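You operate a simulated robot arm through the tools that you are given. There is no shell and no other tool.

Carry out the task below with a simulated robot arm. There is one attempt and no reset: what you move stays moved.

TASK
Give the three vials on the turntable one, two and three doses of dye.
Fine: in the order they come to the drip tube; the table turns clockwise, as its arrow shows.

It is judged by the outcome, as a careful person would: the job done as asked, and still so three seconds after it is handed in. It fails if anything else is knocked over, pushed out of place, dropped, spilled or broken.

THE ROBOT
A 6-joint arm with a two-finger parallel gripper, fixed in place. Base frame: the origin is at the foot of the arm, x ahead of it, y to its left, z up. Readings come in mm, degrees, newtons and seconds.
With the tool pointing down near the work surface it reaches from about 100 to 580 mm from the base axis. Its first joint turns from -66.0 to 66.0 degrees. Payload 2.7 kg.
The TCP is the grasp point between the finger pads, 23 mm short of the fingertips. In the tool frame z runs along the fingers and y along their closing line. Largest opening 94 mm; finger width 38, thickness 10; the body of the gripper, 54 by 96 mm, starts 39 mm behind the TCP.
Orientation is that of the tool frame in the base frame, as [roll, pitch, yaw] about the fixed x, y, z axes, in that order (R = Rz(yaw) Ry(pitch) Rx(roll)). With the fingers straight down and closing along the base's y, the tool's x points along the base's -x, its y along +y and its z along -z.

THE INTERFACE
- The arm moves only by the tool servo_tool. Its argument "commands" is a list of rows, each a list of 7 numbers: the finger opening in mm, from 0 to 94, then the shift along the tool's x, y, z in units of 40 mm (1.0 is 40 mm), then the turn, a rotation vector about the tool's x, y, z in units of 5 degrees (1.0 is 5 degrees). In form: [[claw, tx, ty, tz, wx, wy, wz], ...]. A call has 1 to 20 rows; each row shifts and turns the commanded pose from where the row before left it, along the tool's axes as they then stand. A call with a number of a shift or a turn outside -1 to 1 is refused whole. Rows are played at 5 a second. More than 50 mm and 8.6 degrees between two rows, or a gripper value outside its range, and nothing of the call is played. Where a pose cannot be reached the arm comes as near as it can. A force on the tool above 40 N (or 10 N above the force at the start of the call, whichever is more), or a blocked arm, ends the call early, and 0.2 s more pass. The fingers move at their own pace (about 45 mm/s each) and stop on an object; they squeeze with about 24 N. The grip force told is the motor's: it shows also when the fingers shut on nothing. Time passes only in rows, and 0.2 s behind the last, so rows that do not move let the fingers close. It gives the time, the measured TCP pose, the force on the tool (base axes), the opening and the grip force at its end, in the units of the frame above (readings bear some noise), with the torque about the TCP (base axes, N m) and any sound that the robot's microphone picked up.
- Cameras (640 x 400 px; columns grow to the right, rows downward): "scene" is fixed at [93.8, -463.1, 1391.5]; the picture's right is [0.46, -0.89, 0.00], its down [-0.61, -0.32, -0.73] and it looks along [0.65, 0.34, -0.68] (base axes); focal length 217 px, centre (320, 200). "wrist" rides on the gripper at [86, 16, -74] in the tool frame; the picture's right is [-0.18, 0.98, 0.00], its down [-0.58, -0.11, -0.81] and it looks along [-0.79, -0.15, 0.59] (tool axes); focal length 243 px, centre (320, 200).
- get_image(camera): a new picture of that camera. It takes no simulated time.
- point_at(camera, pixels): for up to 12 pixels [column, row] of the newest picture of that camera ("zoom" is the newest enlarged one), the place [x, y, z] in the base frame of the surface seen there, good to about 2 mm. It takes no simulated time.
- zoom(camera, box): a new picture of the part [left, top, right, bottom] of that camera's present view, enlarged. It takes no simulated time.
- close_job(): hands the job in; it is judged then, once.

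Leave the gripper open and the arm clear of the work at the hand-in unless told otherwise.

The tools are called after "Emit:" by a JSON object that holds its "method" and its "body". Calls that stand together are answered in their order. servo_tool: Moves the arm, as the interface text tells. Its arguments: {"type":"object","properties":{"commands":{"type":"array","items":{"type":"array","items":{"type":"number"}}}},"required":["commands"]} The other tools are called the same way: get_image (camera) takes a picture; point_at (camera, pixels) gives the place of the surface under pixels of a picture; zoom (camera, box) takes an enlarged picture of a part of a camera's view; close_job () hands the job in.

At the start:

```text
t: 0.0
tool_pos: [439.3, 14.5, 1200.1]
tcp_rot: [179.8, 0.0, 179.9]
ft_force: [0.0, -0.9, -0.2]
moment: [0.01, 0.02, 0.0]
finger_gap: 94.3
grip_force: 0.1
```

scene: 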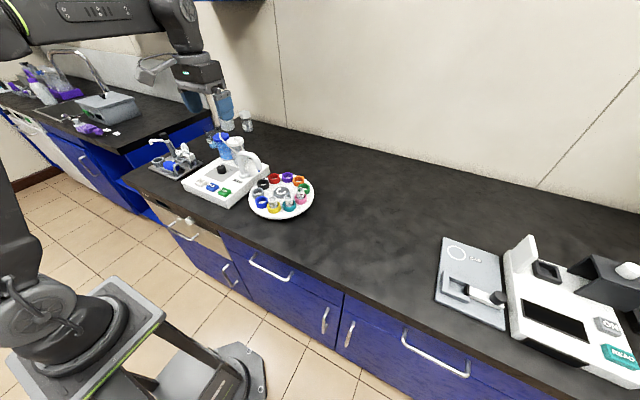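
wrist: 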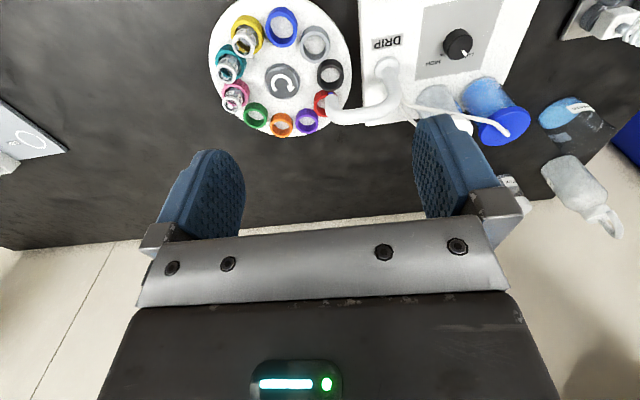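

I see a turntable with coloured rings next to a drip unit with a knob and buttons. I'll enlarge both views to read the details.

Emit:
{"method": "zoom", "body": {"camera": "scene", "box": [140, 100, 330, 230]}}

Emit:
{"method": "zoom", "body": {"camera": "wrist", "box": [190, 0, 540, 160]}}

Emit:
{"method": "zoom", "body": {"camera": "scene", "box": [420, 210, 640, 390]}}

```text
3.08 times, centred on (235, 165) of scene
```

zoom: 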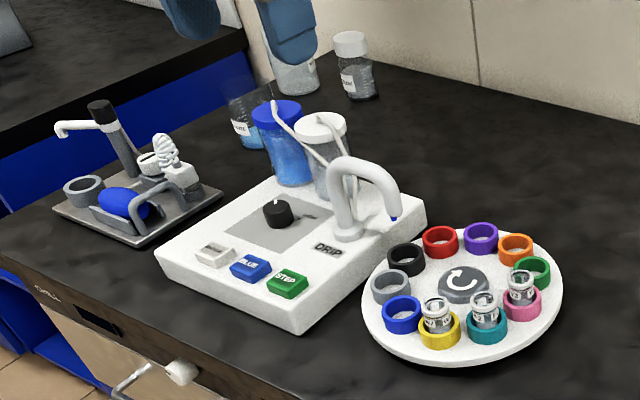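

```text
1.83 times, centred on (365, 80) of wrist
```

zoom: 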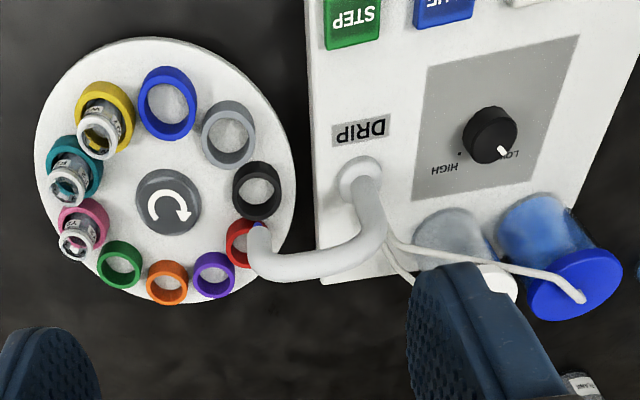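

```text
2.22 times, centred on (530, 300) of scene
```

zoom: 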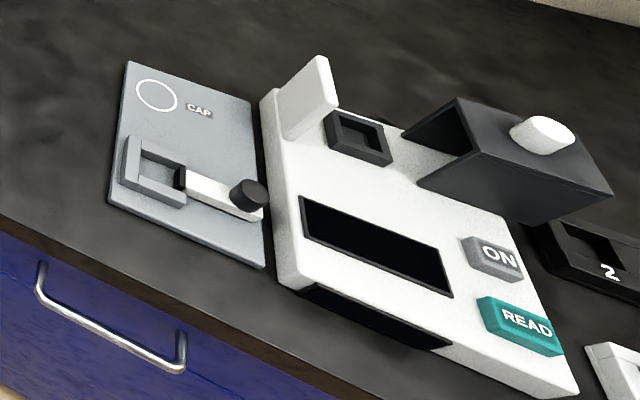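

The unit has white, BLUE and STEP buttons and a LOW/HIGH knob. Next I'll enlarge the buttons, the knob and the vials further.

Emit:
{"method": "zoom", "body": {"camera": "scene", "box": [185, 150, 265, 205]}}

Emit:
{"method": "zoom", "body": {"camera": "scene", "box": [240, 160, 320, 225]}}

Emit:
{"method": "zoom", "body": {"camera": "wrist", "box": [355, 0, 545, 120]}}

Emit:
{"method": "zoom", "body": {"camera": "wrist", "box": [200, 0, 360, 140]}}

```text
7.27 times, centred on (225, 178) of scene
```

zoom: 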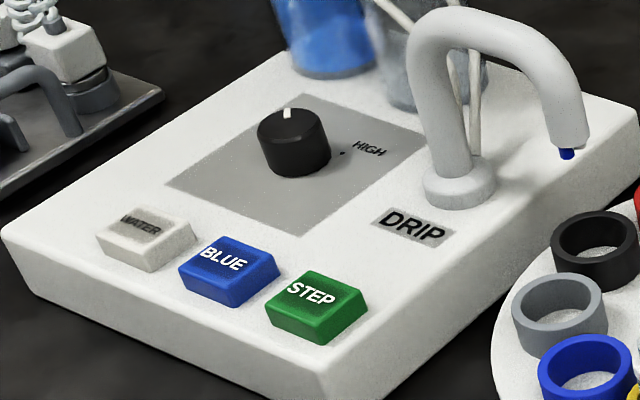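

```text
6.15 times, centred on (280, 192) of scene
```

zoom: 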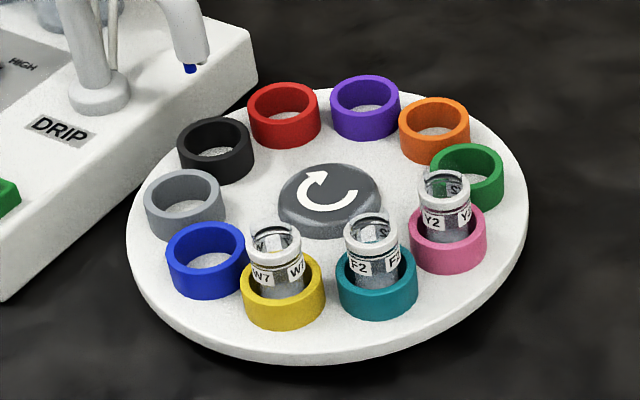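

```text
3.33 times, centred on (450, 60) of wrist
```

zoom: 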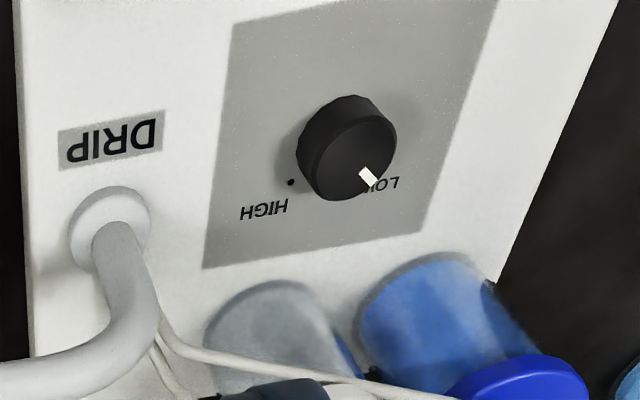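

```text
2.86 times, centred on (280, 70) of wrist
```

zoom: 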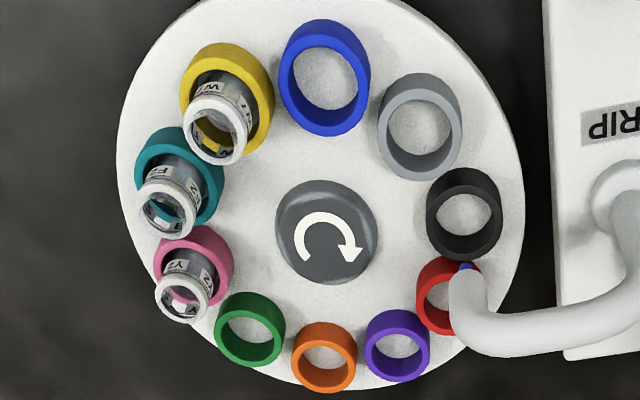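

The vials stand in the yellow (W7), teal (F2) and pink (Y2) rings, and the arrow is clockwise, so yellow comes to the tube first, then teal, then pink. Next I'll measure the positions of the buttons, tube tip and rings.

Emit:
{"method": "zoom", "body": {"camera": "scene", "box": [185, 150, 265, 205]}}

Emit:
{"method": "point_at", "body": {"camera": "zoom", "pixels": [[145, 225], [226, 258], [310, 291], [290, 120], [565, 153], [560, 120], [410, 223], [455, 190], [300, 350], [345, 390], [480, 60], [35, 235]]}}

Emit:
{"method": "zoom", "body": {"camera": "scene", "box": [240, 160, 320, 225]}}

Emit:
{"method": "point_at", "body": {"camera": "zoom", "pixels": [[284, 118], [365, 106], [435, 130], [473, 175], [207, 262], [185, 205], [217, 150], [285, 320], [380, 310], [330, 225], [275, 250], [370, 240]]}}

```text
7.27 times, centred on (225, 178) of scene
```

zoom: 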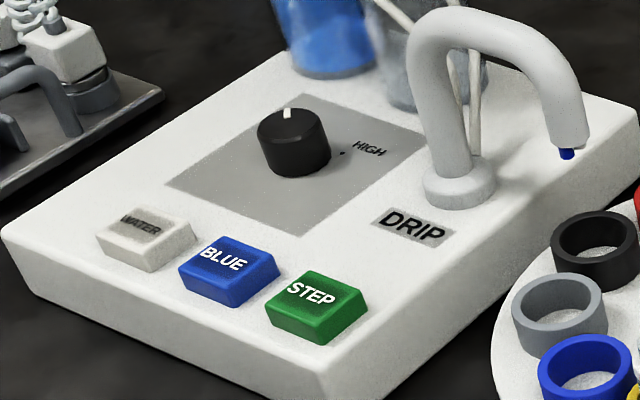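

```text
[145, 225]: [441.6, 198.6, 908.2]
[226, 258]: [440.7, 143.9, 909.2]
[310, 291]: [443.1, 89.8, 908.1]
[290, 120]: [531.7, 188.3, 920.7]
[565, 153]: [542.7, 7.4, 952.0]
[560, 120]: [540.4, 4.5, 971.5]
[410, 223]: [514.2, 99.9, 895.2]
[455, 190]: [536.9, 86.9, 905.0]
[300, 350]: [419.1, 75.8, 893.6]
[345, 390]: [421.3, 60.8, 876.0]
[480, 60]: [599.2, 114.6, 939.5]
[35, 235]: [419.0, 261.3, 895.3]
```

```text
6.15 times, centred on (280, 192) of scene
```

zoom: 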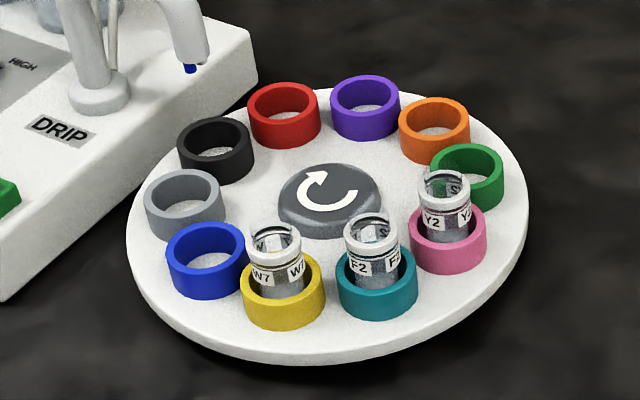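

```text
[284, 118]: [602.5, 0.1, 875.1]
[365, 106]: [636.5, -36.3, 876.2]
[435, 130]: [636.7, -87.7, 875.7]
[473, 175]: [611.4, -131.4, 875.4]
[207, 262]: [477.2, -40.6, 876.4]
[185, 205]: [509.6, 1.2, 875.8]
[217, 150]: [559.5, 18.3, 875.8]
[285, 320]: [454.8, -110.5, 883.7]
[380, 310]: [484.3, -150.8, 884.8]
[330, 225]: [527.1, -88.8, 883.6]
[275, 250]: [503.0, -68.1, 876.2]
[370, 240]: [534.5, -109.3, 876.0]
```

Next I'll measure the tube tip and rings from the wrist view, which looks at them from another side.

Emit:
{"method": "zoom", "body": {"camera": "wrist", "box": [200, 0, 360, 140]}}

Emit:
{"method": "point_at", "body": {"camera": "zoom", "pixels": [[466, 266], [468, 285], [463, 212], [420, 125], [322, 80], [248, 334], [323, 372], [397, 362], [438, 305], [323, 232], [246, 108], [210, 195]]}}

Emit:
{"method": "zoom", "body": {"camera": "wrist", "box": [295, 70, 375, 130]}}

```text
2.86 times, centred on (280, 70) of wrist
```

zoom: 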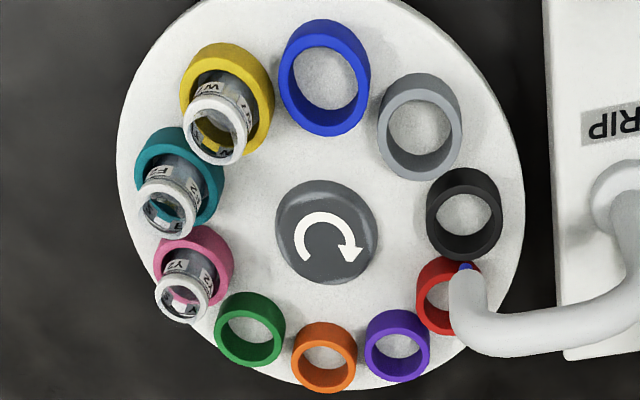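

```text
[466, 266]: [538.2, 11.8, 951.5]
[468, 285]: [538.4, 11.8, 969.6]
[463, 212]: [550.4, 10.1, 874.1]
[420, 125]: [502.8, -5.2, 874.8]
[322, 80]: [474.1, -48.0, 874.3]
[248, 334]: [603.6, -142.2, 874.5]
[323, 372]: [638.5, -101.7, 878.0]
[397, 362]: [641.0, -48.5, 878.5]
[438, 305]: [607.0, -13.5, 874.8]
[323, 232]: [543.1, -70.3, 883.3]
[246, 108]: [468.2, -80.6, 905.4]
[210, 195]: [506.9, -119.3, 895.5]
```

```text
6.67 times, centred on (335, 100) of wrist
```

zoom: 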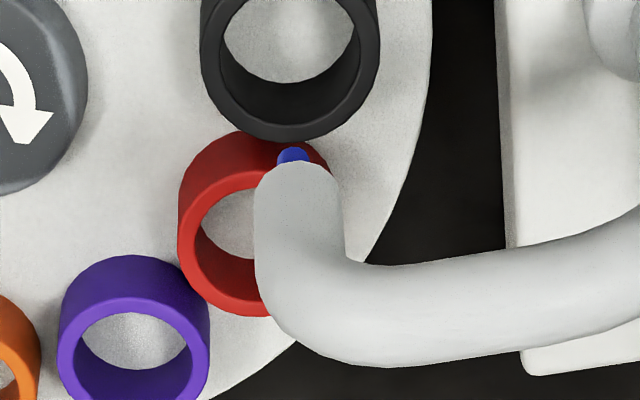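

The tube tip is near (543, 10, 952) and the table centre near (556, -70). STEP is at (443, 90, 908). I'll close the fingers and move the arm above STEP, stopping well above it.

Emit:
{"method": "servo_tool", "body": {"commands": [[0, 0, 0.63, 0, 0, 0, 0], [0, 0, 0.63, 0, 0, 0, 0], [0, 0, 0.63, 0, 0, 0, 0], [0, 0, 0, 0.75, 0, 0, 0], [0, 0, 0, 0.75, 0, 0, 0], [0, 0, 0, 0.75, 0, 0, 0], [0, 0, 0, 0.75, 0, 0, 0], [0, 0, 0, 0.75, 0, 0, 0], [0, 0, 0, 0.75, 0, 0, 0], [0, 0, 0, 0, 0, 0, 0], [0, 0, 0, 0, 0, 0, 0]]}}

Emit:
{"method": "get_image", "body": {"camera": "wrist"}}

Emit:
{"method": "get_image", "body": {"camera": "scene"}}

```text
t: 2.4
tool_pos: [437.4, 91.1, 1020.4]
tcp_rot: [-180.0, 0.0, -180.0]
ft_force: [0.3, 0.9, -0.3]
moment: [0.0, 0.0, -0.01]
finger_gap: 0.2
grip_force: 23.6
```

```text
taken
```

wrist: 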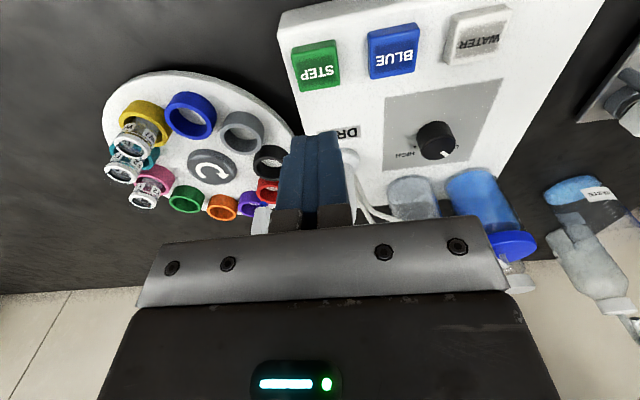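

```text
taken
```

scene: 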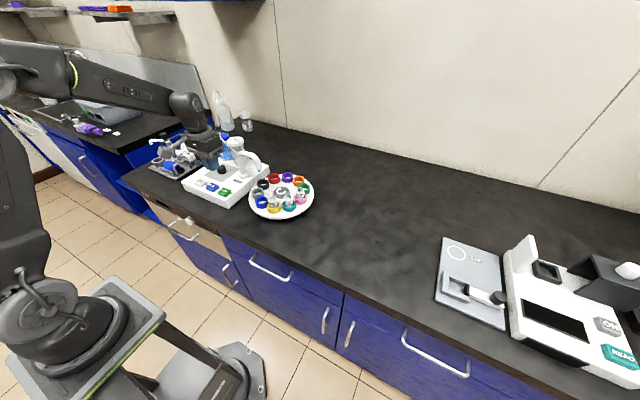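

The arm hangs above STEP and the view is clear. Next I'll measure the button tops from this closer wrist view.

Emit:
{"method": "zoom", "body": {"camera": "wrist", "box": [270, 0, 530, 160]}}

Emit:
{"method": "point_at", "body": {"camera": "wrist", "pixels": [[295, 49], [335, 43], [339, 79], [303, 86], [317, 65], [371, 35], [415, 26], [416, 62], [374, 73], [394, 50], [485, 40], [437, 130]]}}

```text
2.46 times, centred on (400, 80) of wrist
```

zoom: 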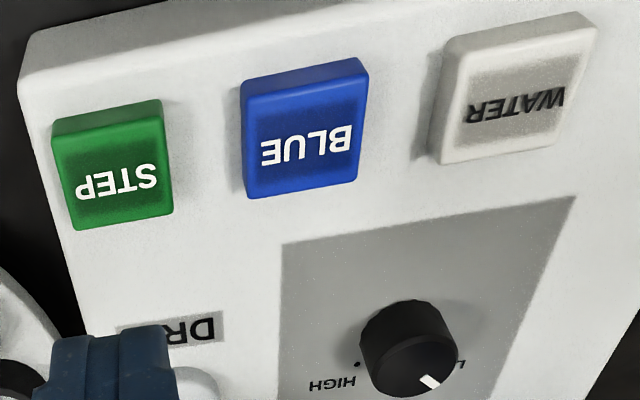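

```text
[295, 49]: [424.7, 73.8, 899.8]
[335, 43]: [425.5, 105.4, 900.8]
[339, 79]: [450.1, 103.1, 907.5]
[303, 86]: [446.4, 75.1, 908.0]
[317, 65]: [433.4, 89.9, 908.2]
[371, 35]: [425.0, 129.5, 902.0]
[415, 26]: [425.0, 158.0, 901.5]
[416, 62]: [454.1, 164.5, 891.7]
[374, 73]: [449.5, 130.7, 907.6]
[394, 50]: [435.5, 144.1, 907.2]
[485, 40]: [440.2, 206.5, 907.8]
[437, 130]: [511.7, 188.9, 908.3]
```

STEP's top centre is about (438, 90, 908), so the fingertips touch it at TCP z ≈ 931. I'll come down to about 937, just above it.

Emit:
{"method": "servo_tool", "body": {"commands": [[0, 0, 0, 0.5, 0, 0, 0], [0, 0, 0, 0.5, 0, 0, 0], [0, 0, 0, 0.5, 0, 0, 0], [0, 0, 0, 0.4, 0, 0, 0], [0, 0, 0, 0.18, 0, 0, 0], [0, 0, 0, 0, 0, 0, 0], [0, 0, 0, 0, 0, 0, 0]]}}

Emit:
{"method": "zoom", "body": {"camera": "scene", "box": [170, 110, 330, 230]}}

Emit:
{"method": "get_image", "body": {"camera": "wrist"}}

```text
t: 4.0
tool_pos: [439.5, 89.4, 938.5]
tcp_rot: [180.0, 0.0, 180.0]
ft_force: [0.3, -0.8, 0.1]
moment: [0.0, 0.0, 0.0]
finger_gap: 0.0
grip_force: 23.5
```

```text
3.33 times, centred on (250, 170) of scene
```

zoom: 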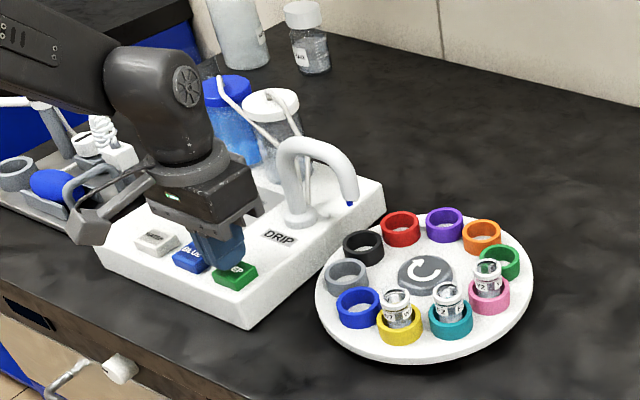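

```text
taken
```

wrist: 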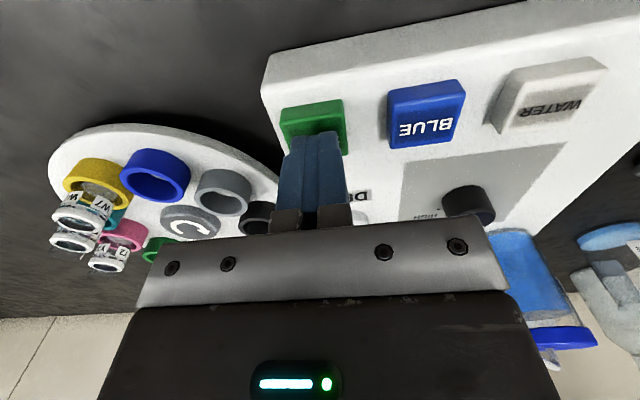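

The fingers are right above STEP, about 7 mm clear. I'll press down in small steps and watch for force and sound.

Emit:
{"method": "servo_tool", "body": {"commands": [[0, 0, 0, 0.1, 0, 0, 0], [0, 0, 0, 0.05, 0, 0, 0], [0, 0, 0, 0.05, 0, 0, 0], [0, 0, 0, 0.05, 0, 0, 0], [0, 0, 0, 0, 0, 0, 0]]}}

```text
t: 5.2
tool_pos: [440.1, 89.5, 928.2]
tcp_rot: [180.0, 0.1, 180.0]
ft_force: [0.8, 0.3, 1.8]
moment: [-0.03, 0.02, -0.01]
finger_gap: 0.0
grip_force: 24.1
heard: click
```

I heard a click at z ≈ 928, so the press registered. I'll lift off 10 mm and look at the table.

Emit:
{"method": "servo_tool", "body": {"commands": [[0, 0, 0, -0.15, 0, 0, 0], [0, 0, 0, -0.12, 0, 0, 0], [0, 0, 0, 0, 0, 0, 0], [0, 0, 0, 0, 0, 0, 0], [0, 0, 0, 0, 0, 0, 0]]}}

Emit:
{"method": "zoom", "body": {"camera": "scene", "box": [170, 110, 330, 230]}}

```text
t: 6.4
tool_pos: [440.1, 88.8, 938.7]
tcp_rot: [-180.0, 0.0, -180.0]
ft_force: [0.1, -0.1, 0.6]
moment: [-0.03, -0.01, -0.01]
finger_gap: 0.1
grip_force: 24.1
```

```text
3.33 times, centred on (250, 170) of scene
```

zoom: 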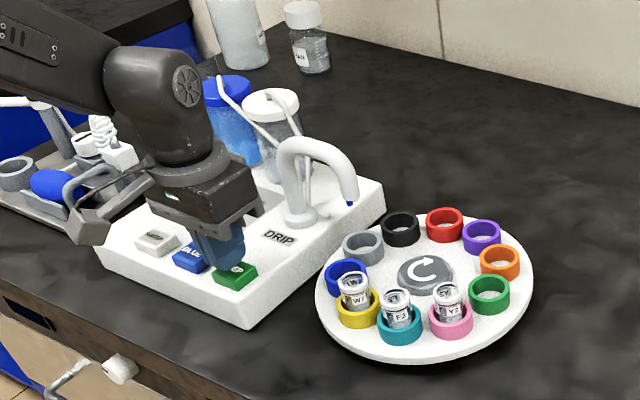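

The table moved clockwise by exactly one position: grey is now where black was. Two more steps should bring yellow there. I'll press STEP again with a lift.

Emit:
{"method": "servo_tool", "body": {"commands": [[0, 0, 0, 0.1, 0, 0, 0], [0, 0, 0, 0.06, 0, 0, 0], [0, 0, 0, 0.05, 0, 0, 0], [0, 0, 0, 0.05, 0, 0, 0], [0, 0, 0, 0, 0, 0, 0], [0, 0, 0, -0.14, 0, 0, 0], [0, 0, 0, -0.12, 0, 0, 0], [0, 0, 0, 0, 0, 0, 0], [0, 0, 0, 0, 0, 0, 0], [0, 0, 0, 0, 0, 0, 0], [0, 0, 0, 0, 0, 0, 0]]}}

Emit:
{"method": "zoom", "body": {"camera": "scene", "box": [170, 110, 330, 230]}}

```text
t: 8.8
tool_pos: [440.1, 90.7, 940.3]
tcp_rot: [-180.0, 0.0, 180.0]
ft_force: [-0.2, 0.4, 0.0]
moment: [0.02, 0.04, -0.01]
finger_gap: 0.0
grip_force: 23.9
heard: click
```

```text
3.33 times, centred on (250, 170) of scene
```

zoom: 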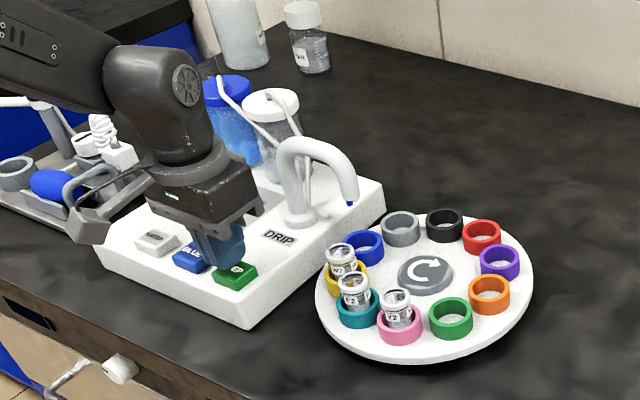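

Two steps done; the blue ring is now by the tube and yellow is next. Before the next step, I'll measure the blue ring's rim against the tube tip to check which position truly lies under the tip.

Emit:
{"method": "zoom", "body": {"camera": "scene", "box": [240, 140, 310, 200]}}

Emit:
{"method": "get_image", "body": {"camera": "wrist"}}

```text
6.67 times, centred on (275, 170) of scene
```

zoom: 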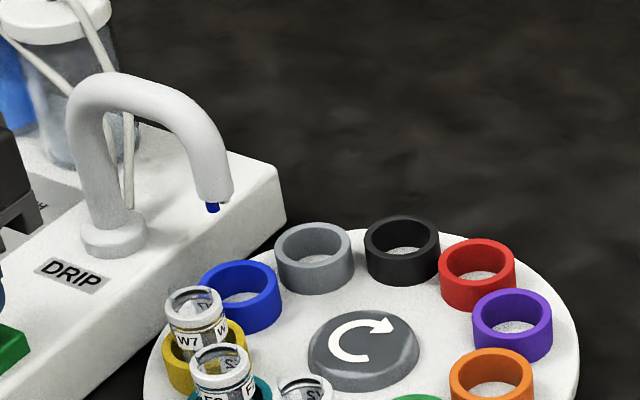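

```text
taken
```

wrist: 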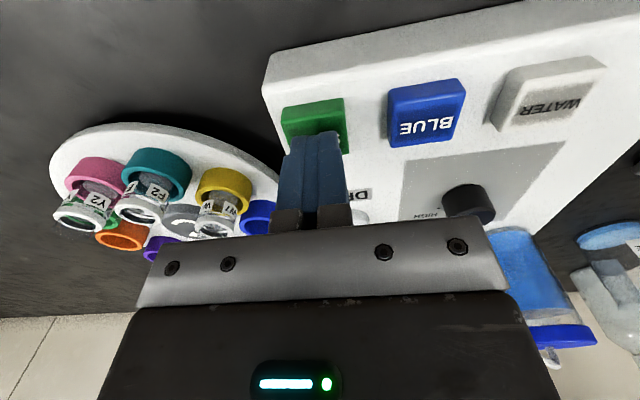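

I'll read the blue ring's rim points, the tube tip and the grey ring's rim in this enlarged picture.

Emit:
{"method": "point_at", "body": {"camera": "zoom", "pixels": [[199, 288], [277, 292], [238, 264], [240, 308], [213, 208], [209, 209], [217, 206], [276, 248], [350, 250], [315, 226], [312, 268], [196, 322]]}}

Emit:
{"method": "zoom", "body": {"camera": "scene", "box": [245, 165, 285, 195]}}

```text
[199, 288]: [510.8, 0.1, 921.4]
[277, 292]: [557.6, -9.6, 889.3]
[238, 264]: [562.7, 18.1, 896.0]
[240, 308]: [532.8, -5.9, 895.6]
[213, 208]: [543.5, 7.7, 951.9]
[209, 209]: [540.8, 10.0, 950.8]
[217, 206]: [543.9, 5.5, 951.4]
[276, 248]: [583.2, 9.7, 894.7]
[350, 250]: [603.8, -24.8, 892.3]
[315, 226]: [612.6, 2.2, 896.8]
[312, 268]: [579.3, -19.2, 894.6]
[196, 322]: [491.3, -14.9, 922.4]
```

```text
13.33 times, centred on (265, 180) of scene
```

zoom: 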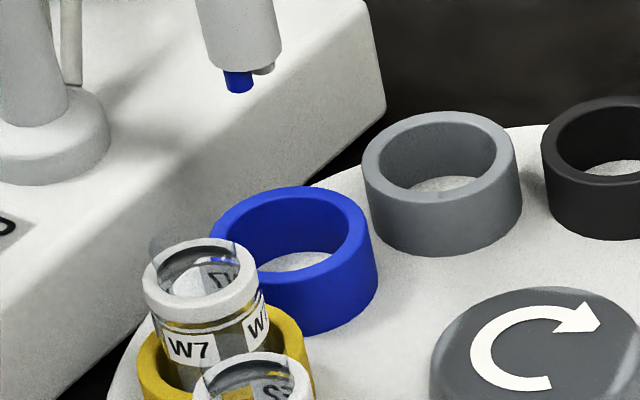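

The blue ring's centre (≈548, 6) sits under the tube end, which carries a blue nozzle at ≈(543, 8) and a grey water nozzle beside it. The next step therefore brings yellow (W7) under the tube. I'll press STEP once more.

Emit:
{"method": "servo_tool", "body": {"commands": [[0, 0, 0, 0.1, 0, 0, 0], [0, 0, 0, 0.07, 0, 0, 0], [0, 0, 0, 0.06, 0, 0, 0], [0, 0, 0, 0.06, 0, 0, 0], [0, 0, 0, 0, 0, 0, 0], [0, 0, 0, -0.15, 0, 0, 0], [0, 0, 0, -0.14, 0, 0, 0], [0, 0, 0, 0, 0, 0, 0], [0, 0, 0, 0, 0, 0, 0], [0, 0, 0, 0, 0, 0, 0], [0, 0, 0, 0, 0, 0, 0]]}}

Emit:
{"method": "zoom", "body": {"camera": "scene", "box": [170, 110, 330, 230]}}

Emit:
{"method": "zoom", "body": {"camera": "scene", "box": [245, 165, 285, 195]}}

```text
t: 11.2
tool_pos: [440.1, 90.9, 939.3]
tcp_rot: [-180.0, -0.1, 180.0]
ft_force: [-0.6, 0.2, -0.6]
moment: [-0.03, -0.04, -0.03]
finger_gap: 0.0
grip_force: 24.3
heard: click
```

```text
3.33 times, centred on (250, 170) of scene
```

zoom: 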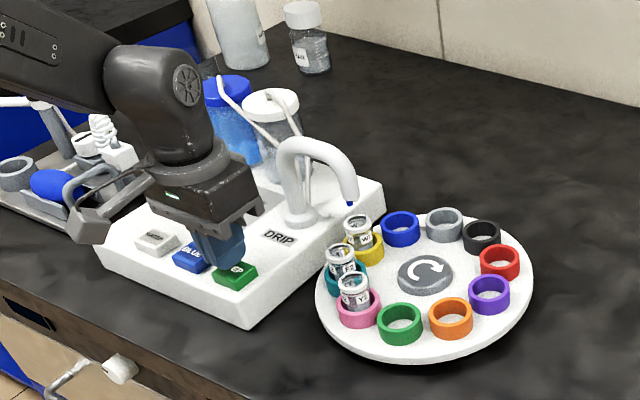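

```text
13.33 times, centred on (265, 180) of scene
```

zoom: 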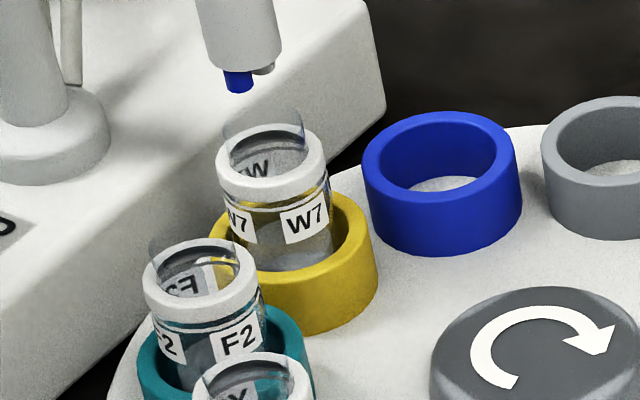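

W7 has arrived. I'll measure its mouth against the blue nozzle.

Emit:
{"method": "point_at", "body": {"camera": "zoom", "pixels": [[222, 165], [318, 165], [270, 195], [265, 130], [238, 84], [230, 84], [248, 84], [265, 68], [270, 150], [295, 245], [295, 305], [235, 60]]}}

```text
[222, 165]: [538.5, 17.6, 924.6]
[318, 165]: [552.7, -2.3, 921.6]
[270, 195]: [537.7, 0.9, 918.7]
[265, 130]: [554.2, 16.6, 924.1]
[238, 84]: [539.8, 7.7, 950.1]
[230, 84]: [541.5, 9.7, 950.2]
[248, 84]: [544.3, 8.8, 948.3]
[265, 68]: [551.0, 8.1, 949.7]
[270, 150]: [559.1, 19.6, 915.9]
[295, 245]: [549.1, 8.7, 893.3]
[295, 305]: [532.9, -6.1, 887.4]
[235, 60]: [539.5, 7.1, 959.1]
```

W7's mouth centre is at about (546, 8) and the blue nozzle at about (543, 9), so they line up. I'll lift a little and shift 54 mm to above BLUE.

Emit:
{"method": "servo_tool", "body": {"commands": [[0, 0, 0, -0.4, 0, 0, 0], [0, 0, 0.45, 0, 0, 0, 0], [0, 0, 0.45, 0, 0, 0, 0], [0, 0, 0.45, 0, 0, 0, 0], [0, 0, 0, 0.2, 0, 0, 0], [0, 0, 0, 0.2, 0, 0, 0], [0, 0, 0, 0, 0, 0, 0], [0, 0, 0, 0, 0, 0, 0]]}}

Emit:
{"method": "get_image", "body": {"camera": "wrist"}}

Emit:
{"method": "zoom", "body": {"camera": "scene", "box": [185, 140, 285, 215]}}

```text
t: 13.0
tool_pos: [439.0, 145.0, 939.3]
tcp_rot: [180.0, 0.0, -180.0]
ft_force: [0.3, 0.2, -0.7]
moment: [-0.01, -0.03, 0.02]
finger_gap: 0.0
grip_force: 23.7
```

```text
taken
```

wrist: 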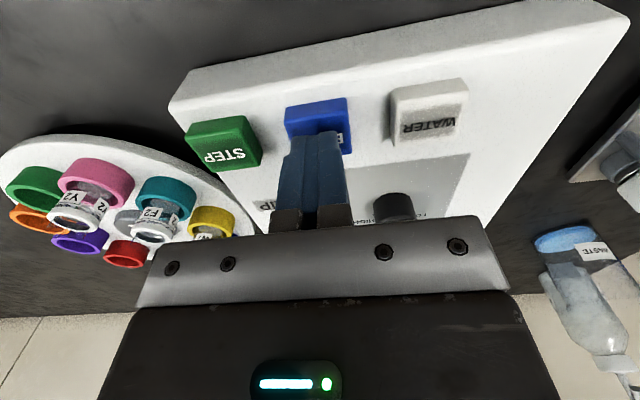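

```text
5.33 times, centred on (235, 178) of scene
```

zoom: 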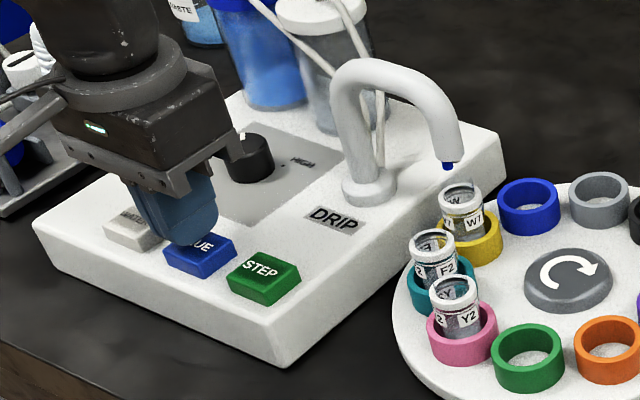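

The fingers are over BLUE only. I'll press it once, briefly, and then lift.

Emit:
{"method": "servo_tool", "body": {"commands": [[0, 0, 0, 0.1, 0, 0, 0], [0, 0, 0, 0.07, 0, 0, 0], [0, 0, 0, 0.06, 0, 0, 0], [0, 0, 0, 0.05, 0, 0, 0], [0, 0, 0, -0.14, 0, 0, 0], [0, 0, 0, -0.14, 0, 0, 0], [0, 0, 0, 0, 0, 0, 0]]}}

Emit:
{"method": "zoom", "body": {"camera": "scene", "box": [245, 165, 285, 195]}}

```text
t: 14.6
tool_pos: [439.7, 143.0, 939.0]
tcp_rot: [-180.0, 0.0, 180.0]
ft_force: [0.3, -0.8, -0.4]
moment: [0.01, 0.0, 0.01]
finger_gap: 0.0
grip_force: 24.2
heard: click
```

```text
13.33 times, centred on (265, 180) of scene
```

zoom: 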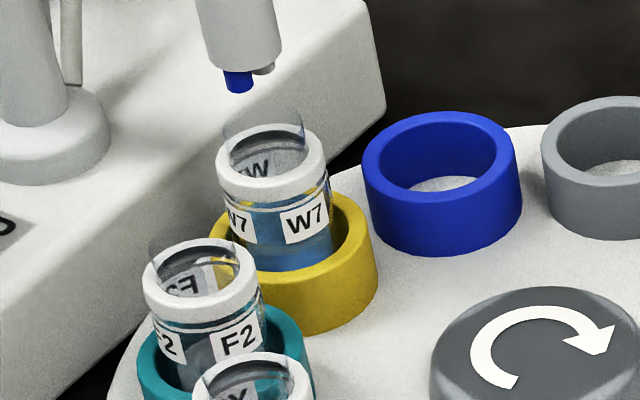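

One click was heard and W7 now holds blue liquid. I'll wait about a second to see that the dispensing has finished.

Emit:
{"method": "servo_tool", "body": {"commands": [[0, 0, 0, 0, 0, 0, 0], [0, 0, 0, 0, 0, 0, 0], [0, 0, 0, 0, 0, 0, 0], [0, 0, 0, 0, 0, 0, 0], [0, 0, 0, 0, 0, 0, 0]]}}

Emit:
{"method": "zoom", "body": {"camera": "scene", "box": [245, 165, 285, 195]}}

Emit:
{"method": "zoom", "body": {"camera": "scene", "box": [185, 140, 285, 215]}}

```text
t: 15.8
tool_pos: [439.8, 144.0, 937.7]
tcp_rot: [-180.0, 0.0, 180.0]
ft_force: [-0.4, -0.2, 0.1]
moment: [0.05, 0.0, 0.01]
finger_gap: 0.0
grip_force: 24.2
```

```text
13.33 times, centred on (265, 180) of scene
```

zoom: 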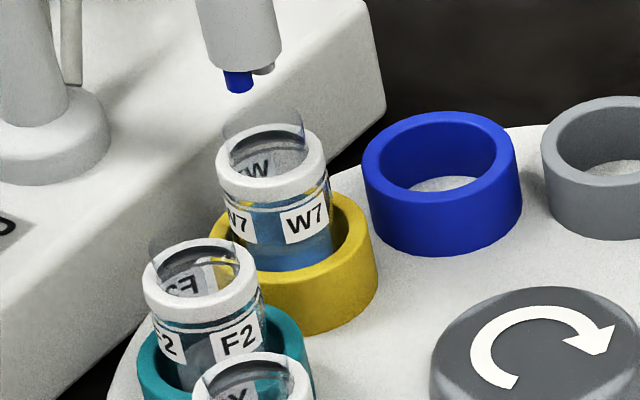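

```text
5.33 times, centred on (235, 178) of scene
```

zoom: 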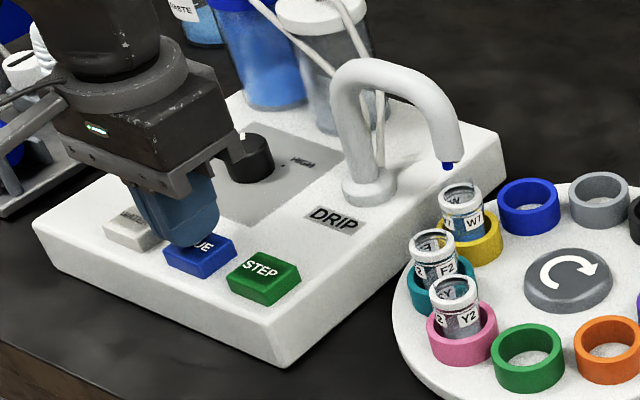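

The blue level in W7 is steady, so one dose has been given. Next I'll move back above STEP.

Emit:
{"method": "servo_tool", "body": {"commands": [[0, 0, 0, -0.4, 0, 0, 0], [0, 0, -0.45, 0, 0, 0, 0], [0, 0, -0.45, 0, 0, 0, 0], [0, 0, -0.45, 0, 0, 0, 0], [0, 0, 0, 0.2, 0, 0, 0], [0, 0, 0, 0.2, 0, 0, 0], [0, 0, 0, 0, 0, 0, 0], [0, 0, 0, 0, 0, 0, 0]]}}

```text
t: 17.6
tool_pos: [440.2, 90.3, 939.9]
tcp_rot: [-179.9, 0.1, 180.0]
ft_force: [-0.7, 0.4, -0.4]
moment: [0.0, -0.01, 0.03]
finger_gap: 0.2
grip_force: 23.8
```

The arm is above STEP at (440, 90, 940). I'll press it once to bring the teal vial (F2) under the tube.

Emit:
{"method": "servo_tool", "body": {"commands": [[0, 0, 0, 0.1, 0, 0, 0], [0, 0, 0, 0.07, 0, 0, 0], [0, 0, 0, 0.06, 0, 0, 0], [0, 0, 0, 0.05, 0, 0, 0], [0, 0, 0, 0, 0, 0, 0], [0, 0, 0, -0.14, 0, 0, 0], [0, 0, 0, -0.14, 0, 0, 0], [0, 0, 0, 0, 0, 0, 0], [0, 0, 0, 0, 0, 0, 0], [0, 0, 0, 0, 0, 0, 0], [0, 0, 0, 0, 0, 0, 0]]}}

Emit:
{"method": "zoom", "body": {"camera": "scene", "box": [170, 110, 330, 230]}}

Emit:
{"method": "zoom", "body": {"camera": "scene", "box": [245, 165, 285, 195]}}

Emit:
{"method": "point_at", "body": {"camera": "zoom", "pixels": [[222, 165], [318, 165], [270, 195], [265, 130], [238, 84]]}}

```text
t: 20.0
tool_pos: [439.3, 90.0, 937.6]
tcp_rot: [-179.9, 0.0, -179.9]
ft_force: [-0.4, 0.2, 0.1]
moment: [-0.02, -0.01, -0.01]
finger_gap: 0.0
grip_force: 24.0
heard: click
```

```text
3.33 times, centred on (250, 170) of scene
```

zoom: 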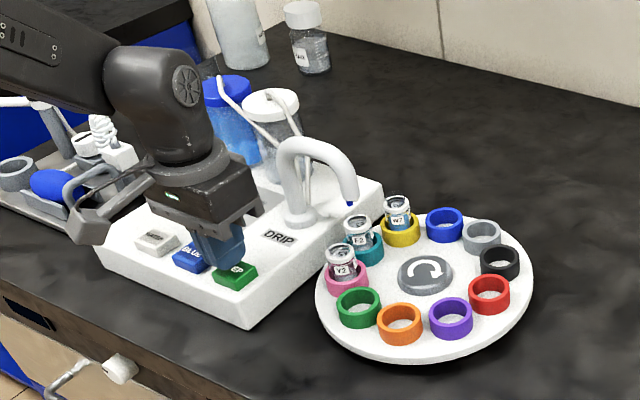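

```text
13.33 times, centred on (265, 180) of scene
```

zoom: 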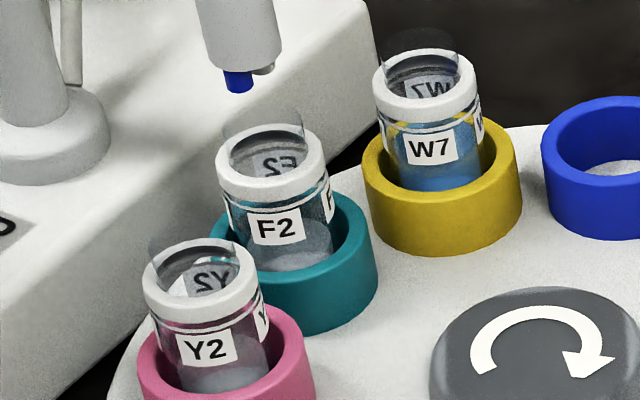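

```text
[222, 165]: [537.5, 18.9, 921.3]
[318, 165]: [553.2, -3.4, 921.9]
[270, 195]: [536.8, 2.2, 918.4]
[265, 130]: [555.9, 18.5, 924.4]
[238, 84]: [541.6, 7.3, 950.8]
```

W7 has moved past with its blue dose, and F2 now stands centred under the tube. I'll move to above BLUE.

Emit:
{"method": "servo_tool", "body": {"commands": [[0, 0, 0, -0.4, 0, 0, 0], [0, 0, 0.45, 0, 0, 0, 0], [0, 0, 0.45, 0, 0, 0, 0], [0, 0, 0.45, 0, 0, 0, 0], [0, 0, 0, 0.2, 0, 0, 0], [0, 0, 0, 0.2, 0, 0, 0], [0, 0, 0, 0, 0, 0, 0], [0, 0, 0, 0, 0, 0, 0]]}}

```text
t: 21.8
tool_pos: [439.8, 145.0, 939.8]
tcp_rot: [-179.9, 0.1, -180.0]
ft_force: [0.9, 0.0, -0.5]
moment: [-0.03, -0.01, 0.02]
finger_gap: 0.2
grip_force: 24.6
```

The arm is above BLUE at (440, 145, 940). I'll press once for F2's first dose, then lift and wait.

Emit:
{"method": "servo_tool", "body": {"commands": [[0, 0, 0, 0.1, 0, 0, 0], [0, 0, 0, 0.07, 0, 0, 0], [0, 0, 0, 0.06, 0, 0, 0], [0, 0, 0, 0.05, 0, 0, 0], [0, 0, 0, -0.14, 0, 0, 0], [0, 0, 0, -0.14, 0, 0, 0], [0, 0, 0, 0, 0, 0, 0], [0, 0, 0, 0, 0, 0, 0], [0, 0, 0, 0, 0, 0, 0], [0, 0, 0, 0, 0, 0, 0], [0, 0, 0, 0, 0, 0, 0]]}}

Emit:
{"method": "zoom", "body": {"camera": "scene", "box": [245, 165, 285, 195]}}

```text
t: 24.2
tool_pos: [439.3, 143.3, 938.7]
tcp_rot: [180.0, 0.0, -180.0]
ft_force: [-0.4, 0.5, 0.1]
moment: [-0.01, 0.01, 0.0]
finger_gap: 0.0
grip_force: 23.5
heard: click
```

```text
13.33 times, centred on (265, 180) of scene
```

zoom: 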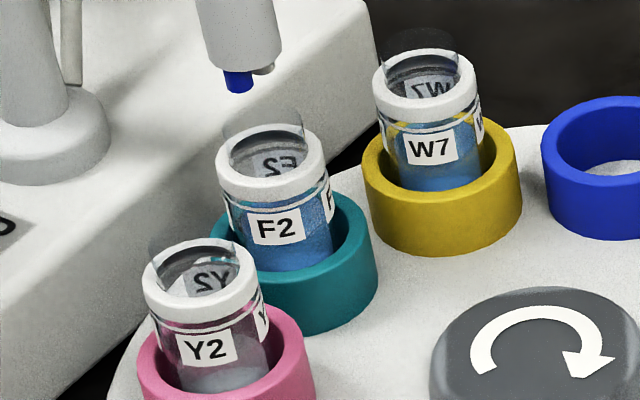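

F2 now shows the same blue as W7, so that is one dose. I'll press BLUE a second time.

Emit:
{"method": "servo_tool", "body": {"commands": [[0, 0, 0, 0.1, 0, 0, 0], [0, 0, 0, 0.07, 0, 0, 0], [0, 0, 0, 0.06, 0, 0, 0], [0, 0, 0, 0.05, 0, 0, 0], [0, 0, 0, -0.14, 0, 0, 0], [0, 0, 0, -0.14, 0, 0, 0], [0, 0, 0, 0, 0, 0, 0], [0, 0, 0, 0, 0, 0, 0], [0, 0, 0, 0, 0, 0, 0], [0, 0, 0, 0, 0, 0, 0], [0, 0, 0, 0, 0, 0, 0]]}}

Emit:
{"method": "zoom", "body": {"camera": "scene", "box": [245, 165, 285, 195]}}

```text
t: 26.6
tool_pos: [439.5, 143.8, 939.2]
tcp_rot: [-179.9, 0.0, 180.0]
ft_force: [0.1, -0.1, 1.3]
moment: [0.0, -0.02, 0.0]
finger_gap: 0.0
grip_force: 24.3
heard: click
```

```text
13.33 times, centred on (265, 180) of scene
```

zoom: 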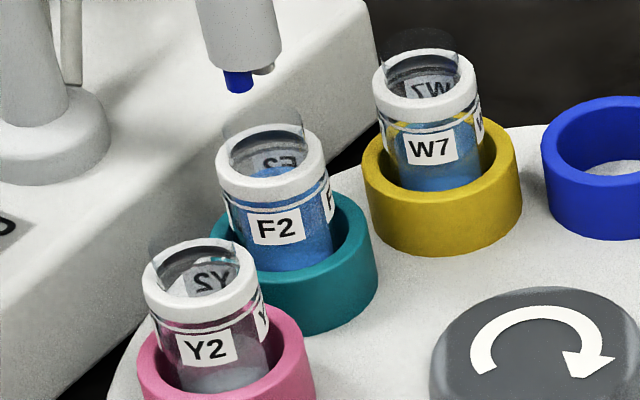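

The second click sounded and the level in F2 rose, so F2 has two doses. I'll go back above STEP.

Emit:
{"method": "servo_tool", "body": {"commands": [[0, 0, 0, -0.4, 0, 0, 0], [0, 0, -0.45, 0, 0, 0, 0], [0, 0, -0.45, 0, 0, 0, 0], [0, 0, -0.45, 0, 0, 0, 0], [0, 0, 0, 0.2, 0, 0, 0], [0, 0, 0, 0.2, 0, 0, 0], [0, 0, 0, 0, 0, 0, 0], [0, 0, 0, 0, 0, 0, 0]]}}

```text
t: 28.4
tool_pos: [439.8, 89.8, 938.6]
tcp_rot: [-180.0, 0.0, 180.0]
ft_force: [0.0, 0.2, 0.7]
moment: [-0.04, 0.02, 0.0]
finger_gap: 0.0
grip_force: 23.7
```

The arm is above STEP. I'll press once to bring Y2 (pink) under the tube.

Emit:
{"method": "servo_tool", "body": {"commands": [[0, 0, 0, 0.1, 0, 0, 0], [0, 0, 0, 0.07, 0, 0, 0], [0, 0, 0, 0.06, 0, 0, 0], [0, 0, 0, 0.05, 0, 0, 0], [0, 0, 0, 0, 0, 0, 0], [0, 0, 0, -0.14, 0, 0, 0], [0, 0, 0, -0.14, 0, 0, 0], [0, 0, 0, 0, 0, 0, 0], [0, 0, 0, 0, 0, 0, 0], [0, 0, 0, 0, 0, 0, 0], [0, 0, 0, 0, 0, 0, 0]]}}

Emit:
{"method": "zoom", "body": {"camera": "scene", "box": [170, 110, 330, 230]}}

Emit:
{"method": "zoom", "body": {"camera": "scene", "box": [245, 165, 285, 195]}}

Emit:
{"method": "point_at", "body": {"camera": "zoom", "pixels": [[222, 165], [318, 165], [270, 195], [265, 130], [238, 84]]}}

```text
t: 30.8
tool_pos: [439.6, 89.7, 938.3]
tcp_rot: [180.0, 0.0, 179.9]
ft_force: [0.2, -0.4, 0.3]
moment: [0.01, 0.04, 0.0]
finger_gap: 0.1
grip_force: 23.6
heard: click
```

```text
3.33 times, centred on (250, 170) of scene
```

zoom: 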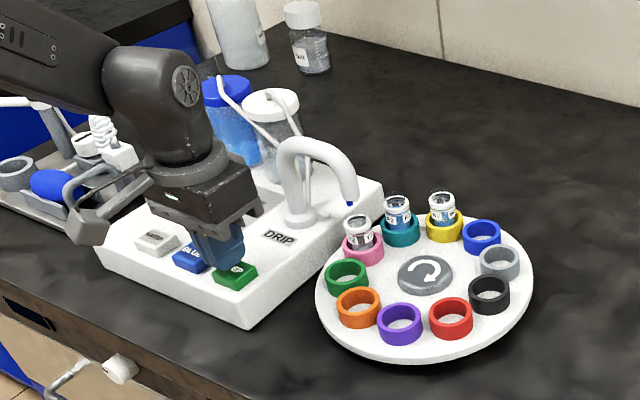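

```text
13.33 times, centred on (265, 180) of scene
```

zoom: 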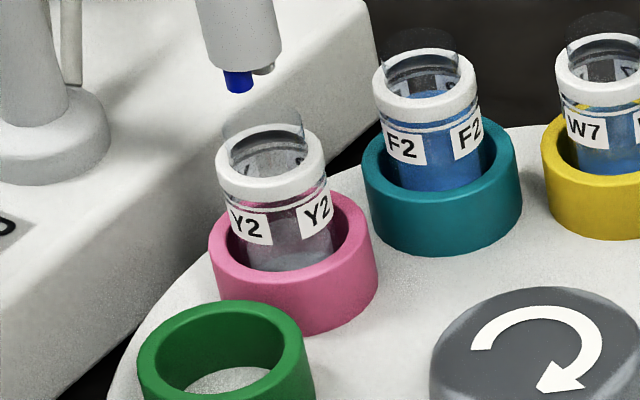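

```text
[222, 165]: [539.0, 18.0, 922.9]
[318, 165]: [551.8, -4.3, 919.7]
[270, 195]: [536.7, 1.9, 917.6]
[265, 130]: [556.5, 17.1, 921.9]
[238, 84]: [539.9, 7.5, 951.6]
```

Y2 is centred under the tube, and F2 holds more dye than W7. I'll move to above BLUE.

Emit:
{"method": "servo_tool", "body": {"commands": [[0, 0, 0, -0.4, 0, 0, 0], [0, 0, 0.45, 0, 0, 0, 0], [0, 0, 0.45, 0, 0, 0, 0], [0, 0, 0.45, 0, 0, 0, 0], [0, 0, 0, 0.2, 0, 0, 0], [0, 0, 0, 0.2, 0, 0, 0], [0, 0, 0, 0, 0, 0, 0], [0, 0, 0, 0, 0, 0, 0]]}}

```text
t: 32.6
tool_pos: [440.0, 144.0, 938.3]
tcp_rot: [180.0, -0.1, 179.9]
ft_force: [0.5, -0.1, -0.7]
moment: [-0.03, 0.0, 0.02]
finger_gap: 0.1
grip_force: 24.1
```

The arm is above BLUE. I'll give Y2 its first dose.

Emit:
{"method": "servo_tool", "body": {"commands": [[0, 0, 0, 0.1, 0, 0, 0], [0, 0, 0, 0.07, 0, 0, 0], [0, 0, 0, 0.06, 0, 0, 0], [0, 0, 0, 0.05, 0, 0, 0], [0, 0, 0, -0.14, 0, 0, 0], [0, 0, 0, -0.14, 0, 0, 0], [0, 0, 0, 0, 0, 0, 0], [0, 0, 0, 0, 0, 0, 0], [0, 0, 0, 0, 0, 0, 0], [0, 0, 0, 0, 0, 0, 0], [0, 0, 0, 0, 0, 0, 0]]}}

Emit:
{"method": "zoom", "body": {"camera": "scene", "box": [245, 165, 285, 195]}}

```text
t: 35.0
tool_pos: [439.4, 144.0, 939.1]
tcp_rot: [179.9, 0.0, 180.0]
ft_force: [-0.3, 0.1, 0.0]
moment: [-0.02, 0.02, 0.0]
finger_gap: 0.0
grip_force: 24.0
heard: click
```

```text
13.33 times, centred on (265, 180) of scene
```

zoom: 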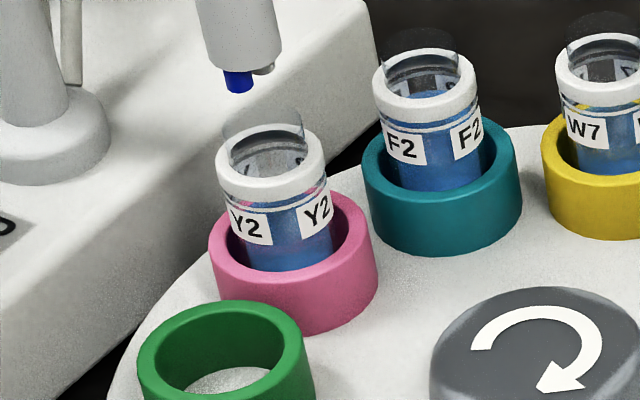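

Y2 shows one dose. I'll give it the second.

Emit:
{"method": "servo_tool", "body": {"commands": [[0, 0, 0, 0.1, 0, 0, 0], [0, 0, 0, 0.07, 0, 0, 0], [0, 0, 0, 0.06, 0, 0, 0], [0, 0, 0, 0.05, 0, 0, 0], [0, 0, 0, -0.14, 0, 0, 0], [0, 0, 0, -0.14, 0, 0, 0], [0, 0, 0, 0, 0, 0, 0], [0, 0, 0, 0, 0, 0, 0], [0, 0, 0, 0, 0, 0, 0], [0, 0, 0, 0, 0, 0, 0], [0, 0, 0, 0, 0, 0, 0]]}}

Emit:
{"method": "zoom", "body": {"camera": "scene", "box": [245, 165, 285, 195]}}

```text
t: 37.4
tool_pos: [438.7, 143.1, 939.3]
tcp_rot: [-180.0, 0.0, -180.0]
ft_force: [-1.0, 0.1, -0.3]
moment: [0.03, -0.03, -0.02]
finger_gap: 0.3
grip_force: 23.8
heard: click
```

```text
13.33 times, centred on (265, 180) of scene
```

zoom: 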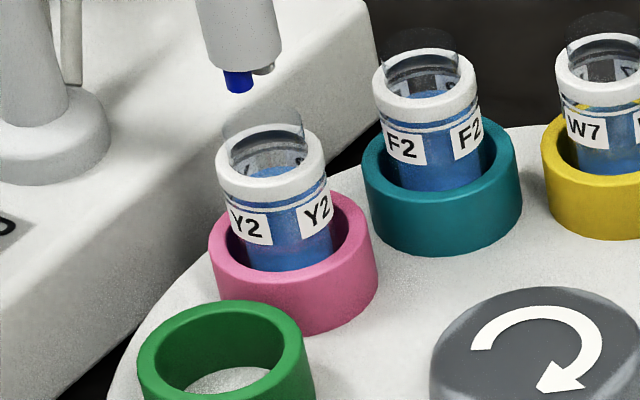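

The second click sounded and Y2's level matches F2's, with room left below the rim. I'll give Y2 its third and last dose.

Emit:
{"method": "servo_tool", "body": {"commands": [[0, 0, 0, 0.1, 0, 0, 0], [0, 0, 0, 0.07, 0, 0, 0], [0, 0, 0, 0.06, 0, 0, 0], [0, 0, 0, 0.05, 0, 0, 0], [0, 0, 0, -0.14, 0, 0, 0], [0, 0, 0, -0.14, 0, 0, 0], [0, 0, 0, 0, 0, 0, 0], [0, 0, 0, 0, 0, 0, 0], [0, 0, 0, 0, 0, 0, 0], [0, 0, 0, 0, 0, 0, 0], [0, 0, 0, 0, 0, 0, 0]]}}

Emit:
{"method": "zoom", "body": {"camera": "scene", "box": [245, 165, 285, 195]}}

```text
t: 39.8
tool_pos: [438.6, 144.3, 939.1]
tcp_rot: [180.0, 0.0, -180.0]
ft_force: [-0.3, 0.6, 0.0]
moment: [0.0, 0.01, 0.03]
finger_gap: 0.0
grip_force: 24.0
heard: click
```

```text
13.33 times, centred on (265, 180) of scene
```

zoom: 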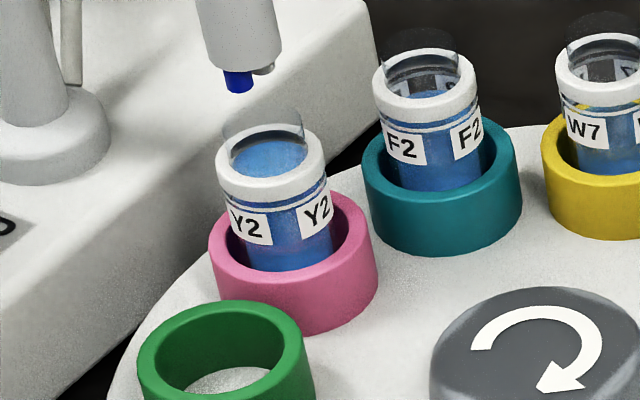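

Y2's level is now highest and still below the rim, so the doses are one, two and three. I'll raise the arm straight up, then open the gripper once it is high and clear.

Emit:
{"method": "servo_tool", "body": {"commands": [[0, 0, 0, -0.4, 0, 0, 0], [0, 0, 0, -0.75, 0, 0, 0], [0, 0, 0, -0.75, 0, 0, 0], [0, 0, 0, -0.75, 0, 0, 0], [0, 0, 0, -0.75, 0, 0, 0], [0, 0, 0, -0.75, 0, 0, 0], [0, 0, 0, -0.75, 0, 0, 0], [0, 0, 0, -0.75, 0, 0, 0], [0, 0, 0, -0.5, 0, 0, 0], [94, 0, 0, 0, 0, 0, 0], [94, 0, 0, 0, 0, 0, 0], [94, 0, 0, 0, 0, 0, 0], [94, 0, 0, 0, 0, 0, 0], [94, 0, 0, 0, 0, 0, 0], [94, 0, 0, 0, 0, 0, 0], [94, 0, 0, 0, 0, 0, 0]]}}

Emit:
{"method": "get_image", "body": {"camera": "scene"}}

Emit:
{"method": "zoom", "body": {"camera": "scene", "box": [140, 100, 330, 230]}}

Emit:
{"method": "get_image", "body": {"camera": "wrist"}}

```text
t: 43.2
tool_pos: [439.4, 143.2, 1187.1]
tcp_rot: [-179.9, 0.0, 180.0]
ft_force: [1.0, 0.4, 0.3]
moment: [0.01, 0.0, 0.03]
finger_gap: 94.0
grip_force: 0.0
```

```text
taken
```

scene: 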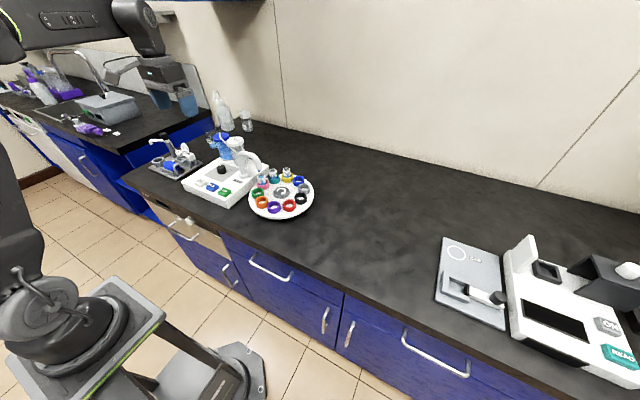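

```text
3.08 times, centred on (235, 165) of scene
```

zoom: 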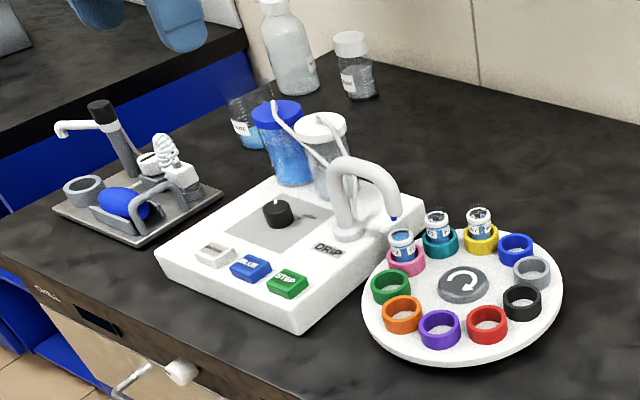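

```text
taken
```

wrist: 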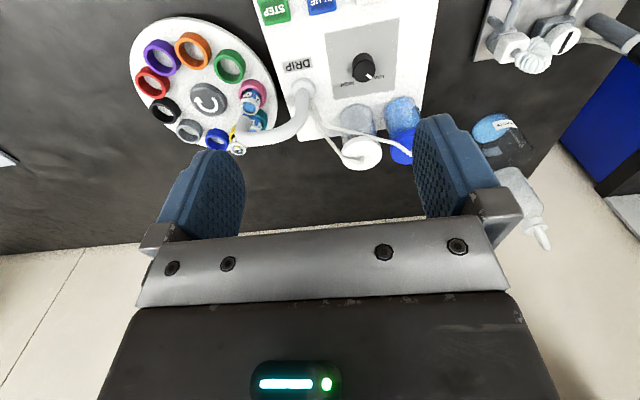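

The arm is raised to z 1187 with the gripper open. The vials stand in their rings, W7 with one dose, F2 with two and Y2 with three, and I see nothing spilled or shifted. I'll hand the job in.

Emit:
{"method": "close_job", "body": {}}

```text
The job is handed in.
```

I gave the three vials one, two and three doses of blue dye, in the order they came to the drip tube, and handed the job in.

| Vial | Ring | Doses |
|---|---|---|
| W7 | yellow | 1 |
| F2 | teal | 2 |
| Y2 | pink | 3 |

- **Order:** The table moved clockwise one place at each press of STEP. I checked each vial's mouth against the nozzle before pressing BLUE.
- **Doses:** I counted one press of BLUE as one dose. Each press gave one click, and the liquid was higher in each vial than in the one before. I left the dial on LOW, where it was at the start.
- **End state:** In the last pictures the vials stood upright in their rings, with nothing spilled or moved. The arm was raised clear with the gripper open.
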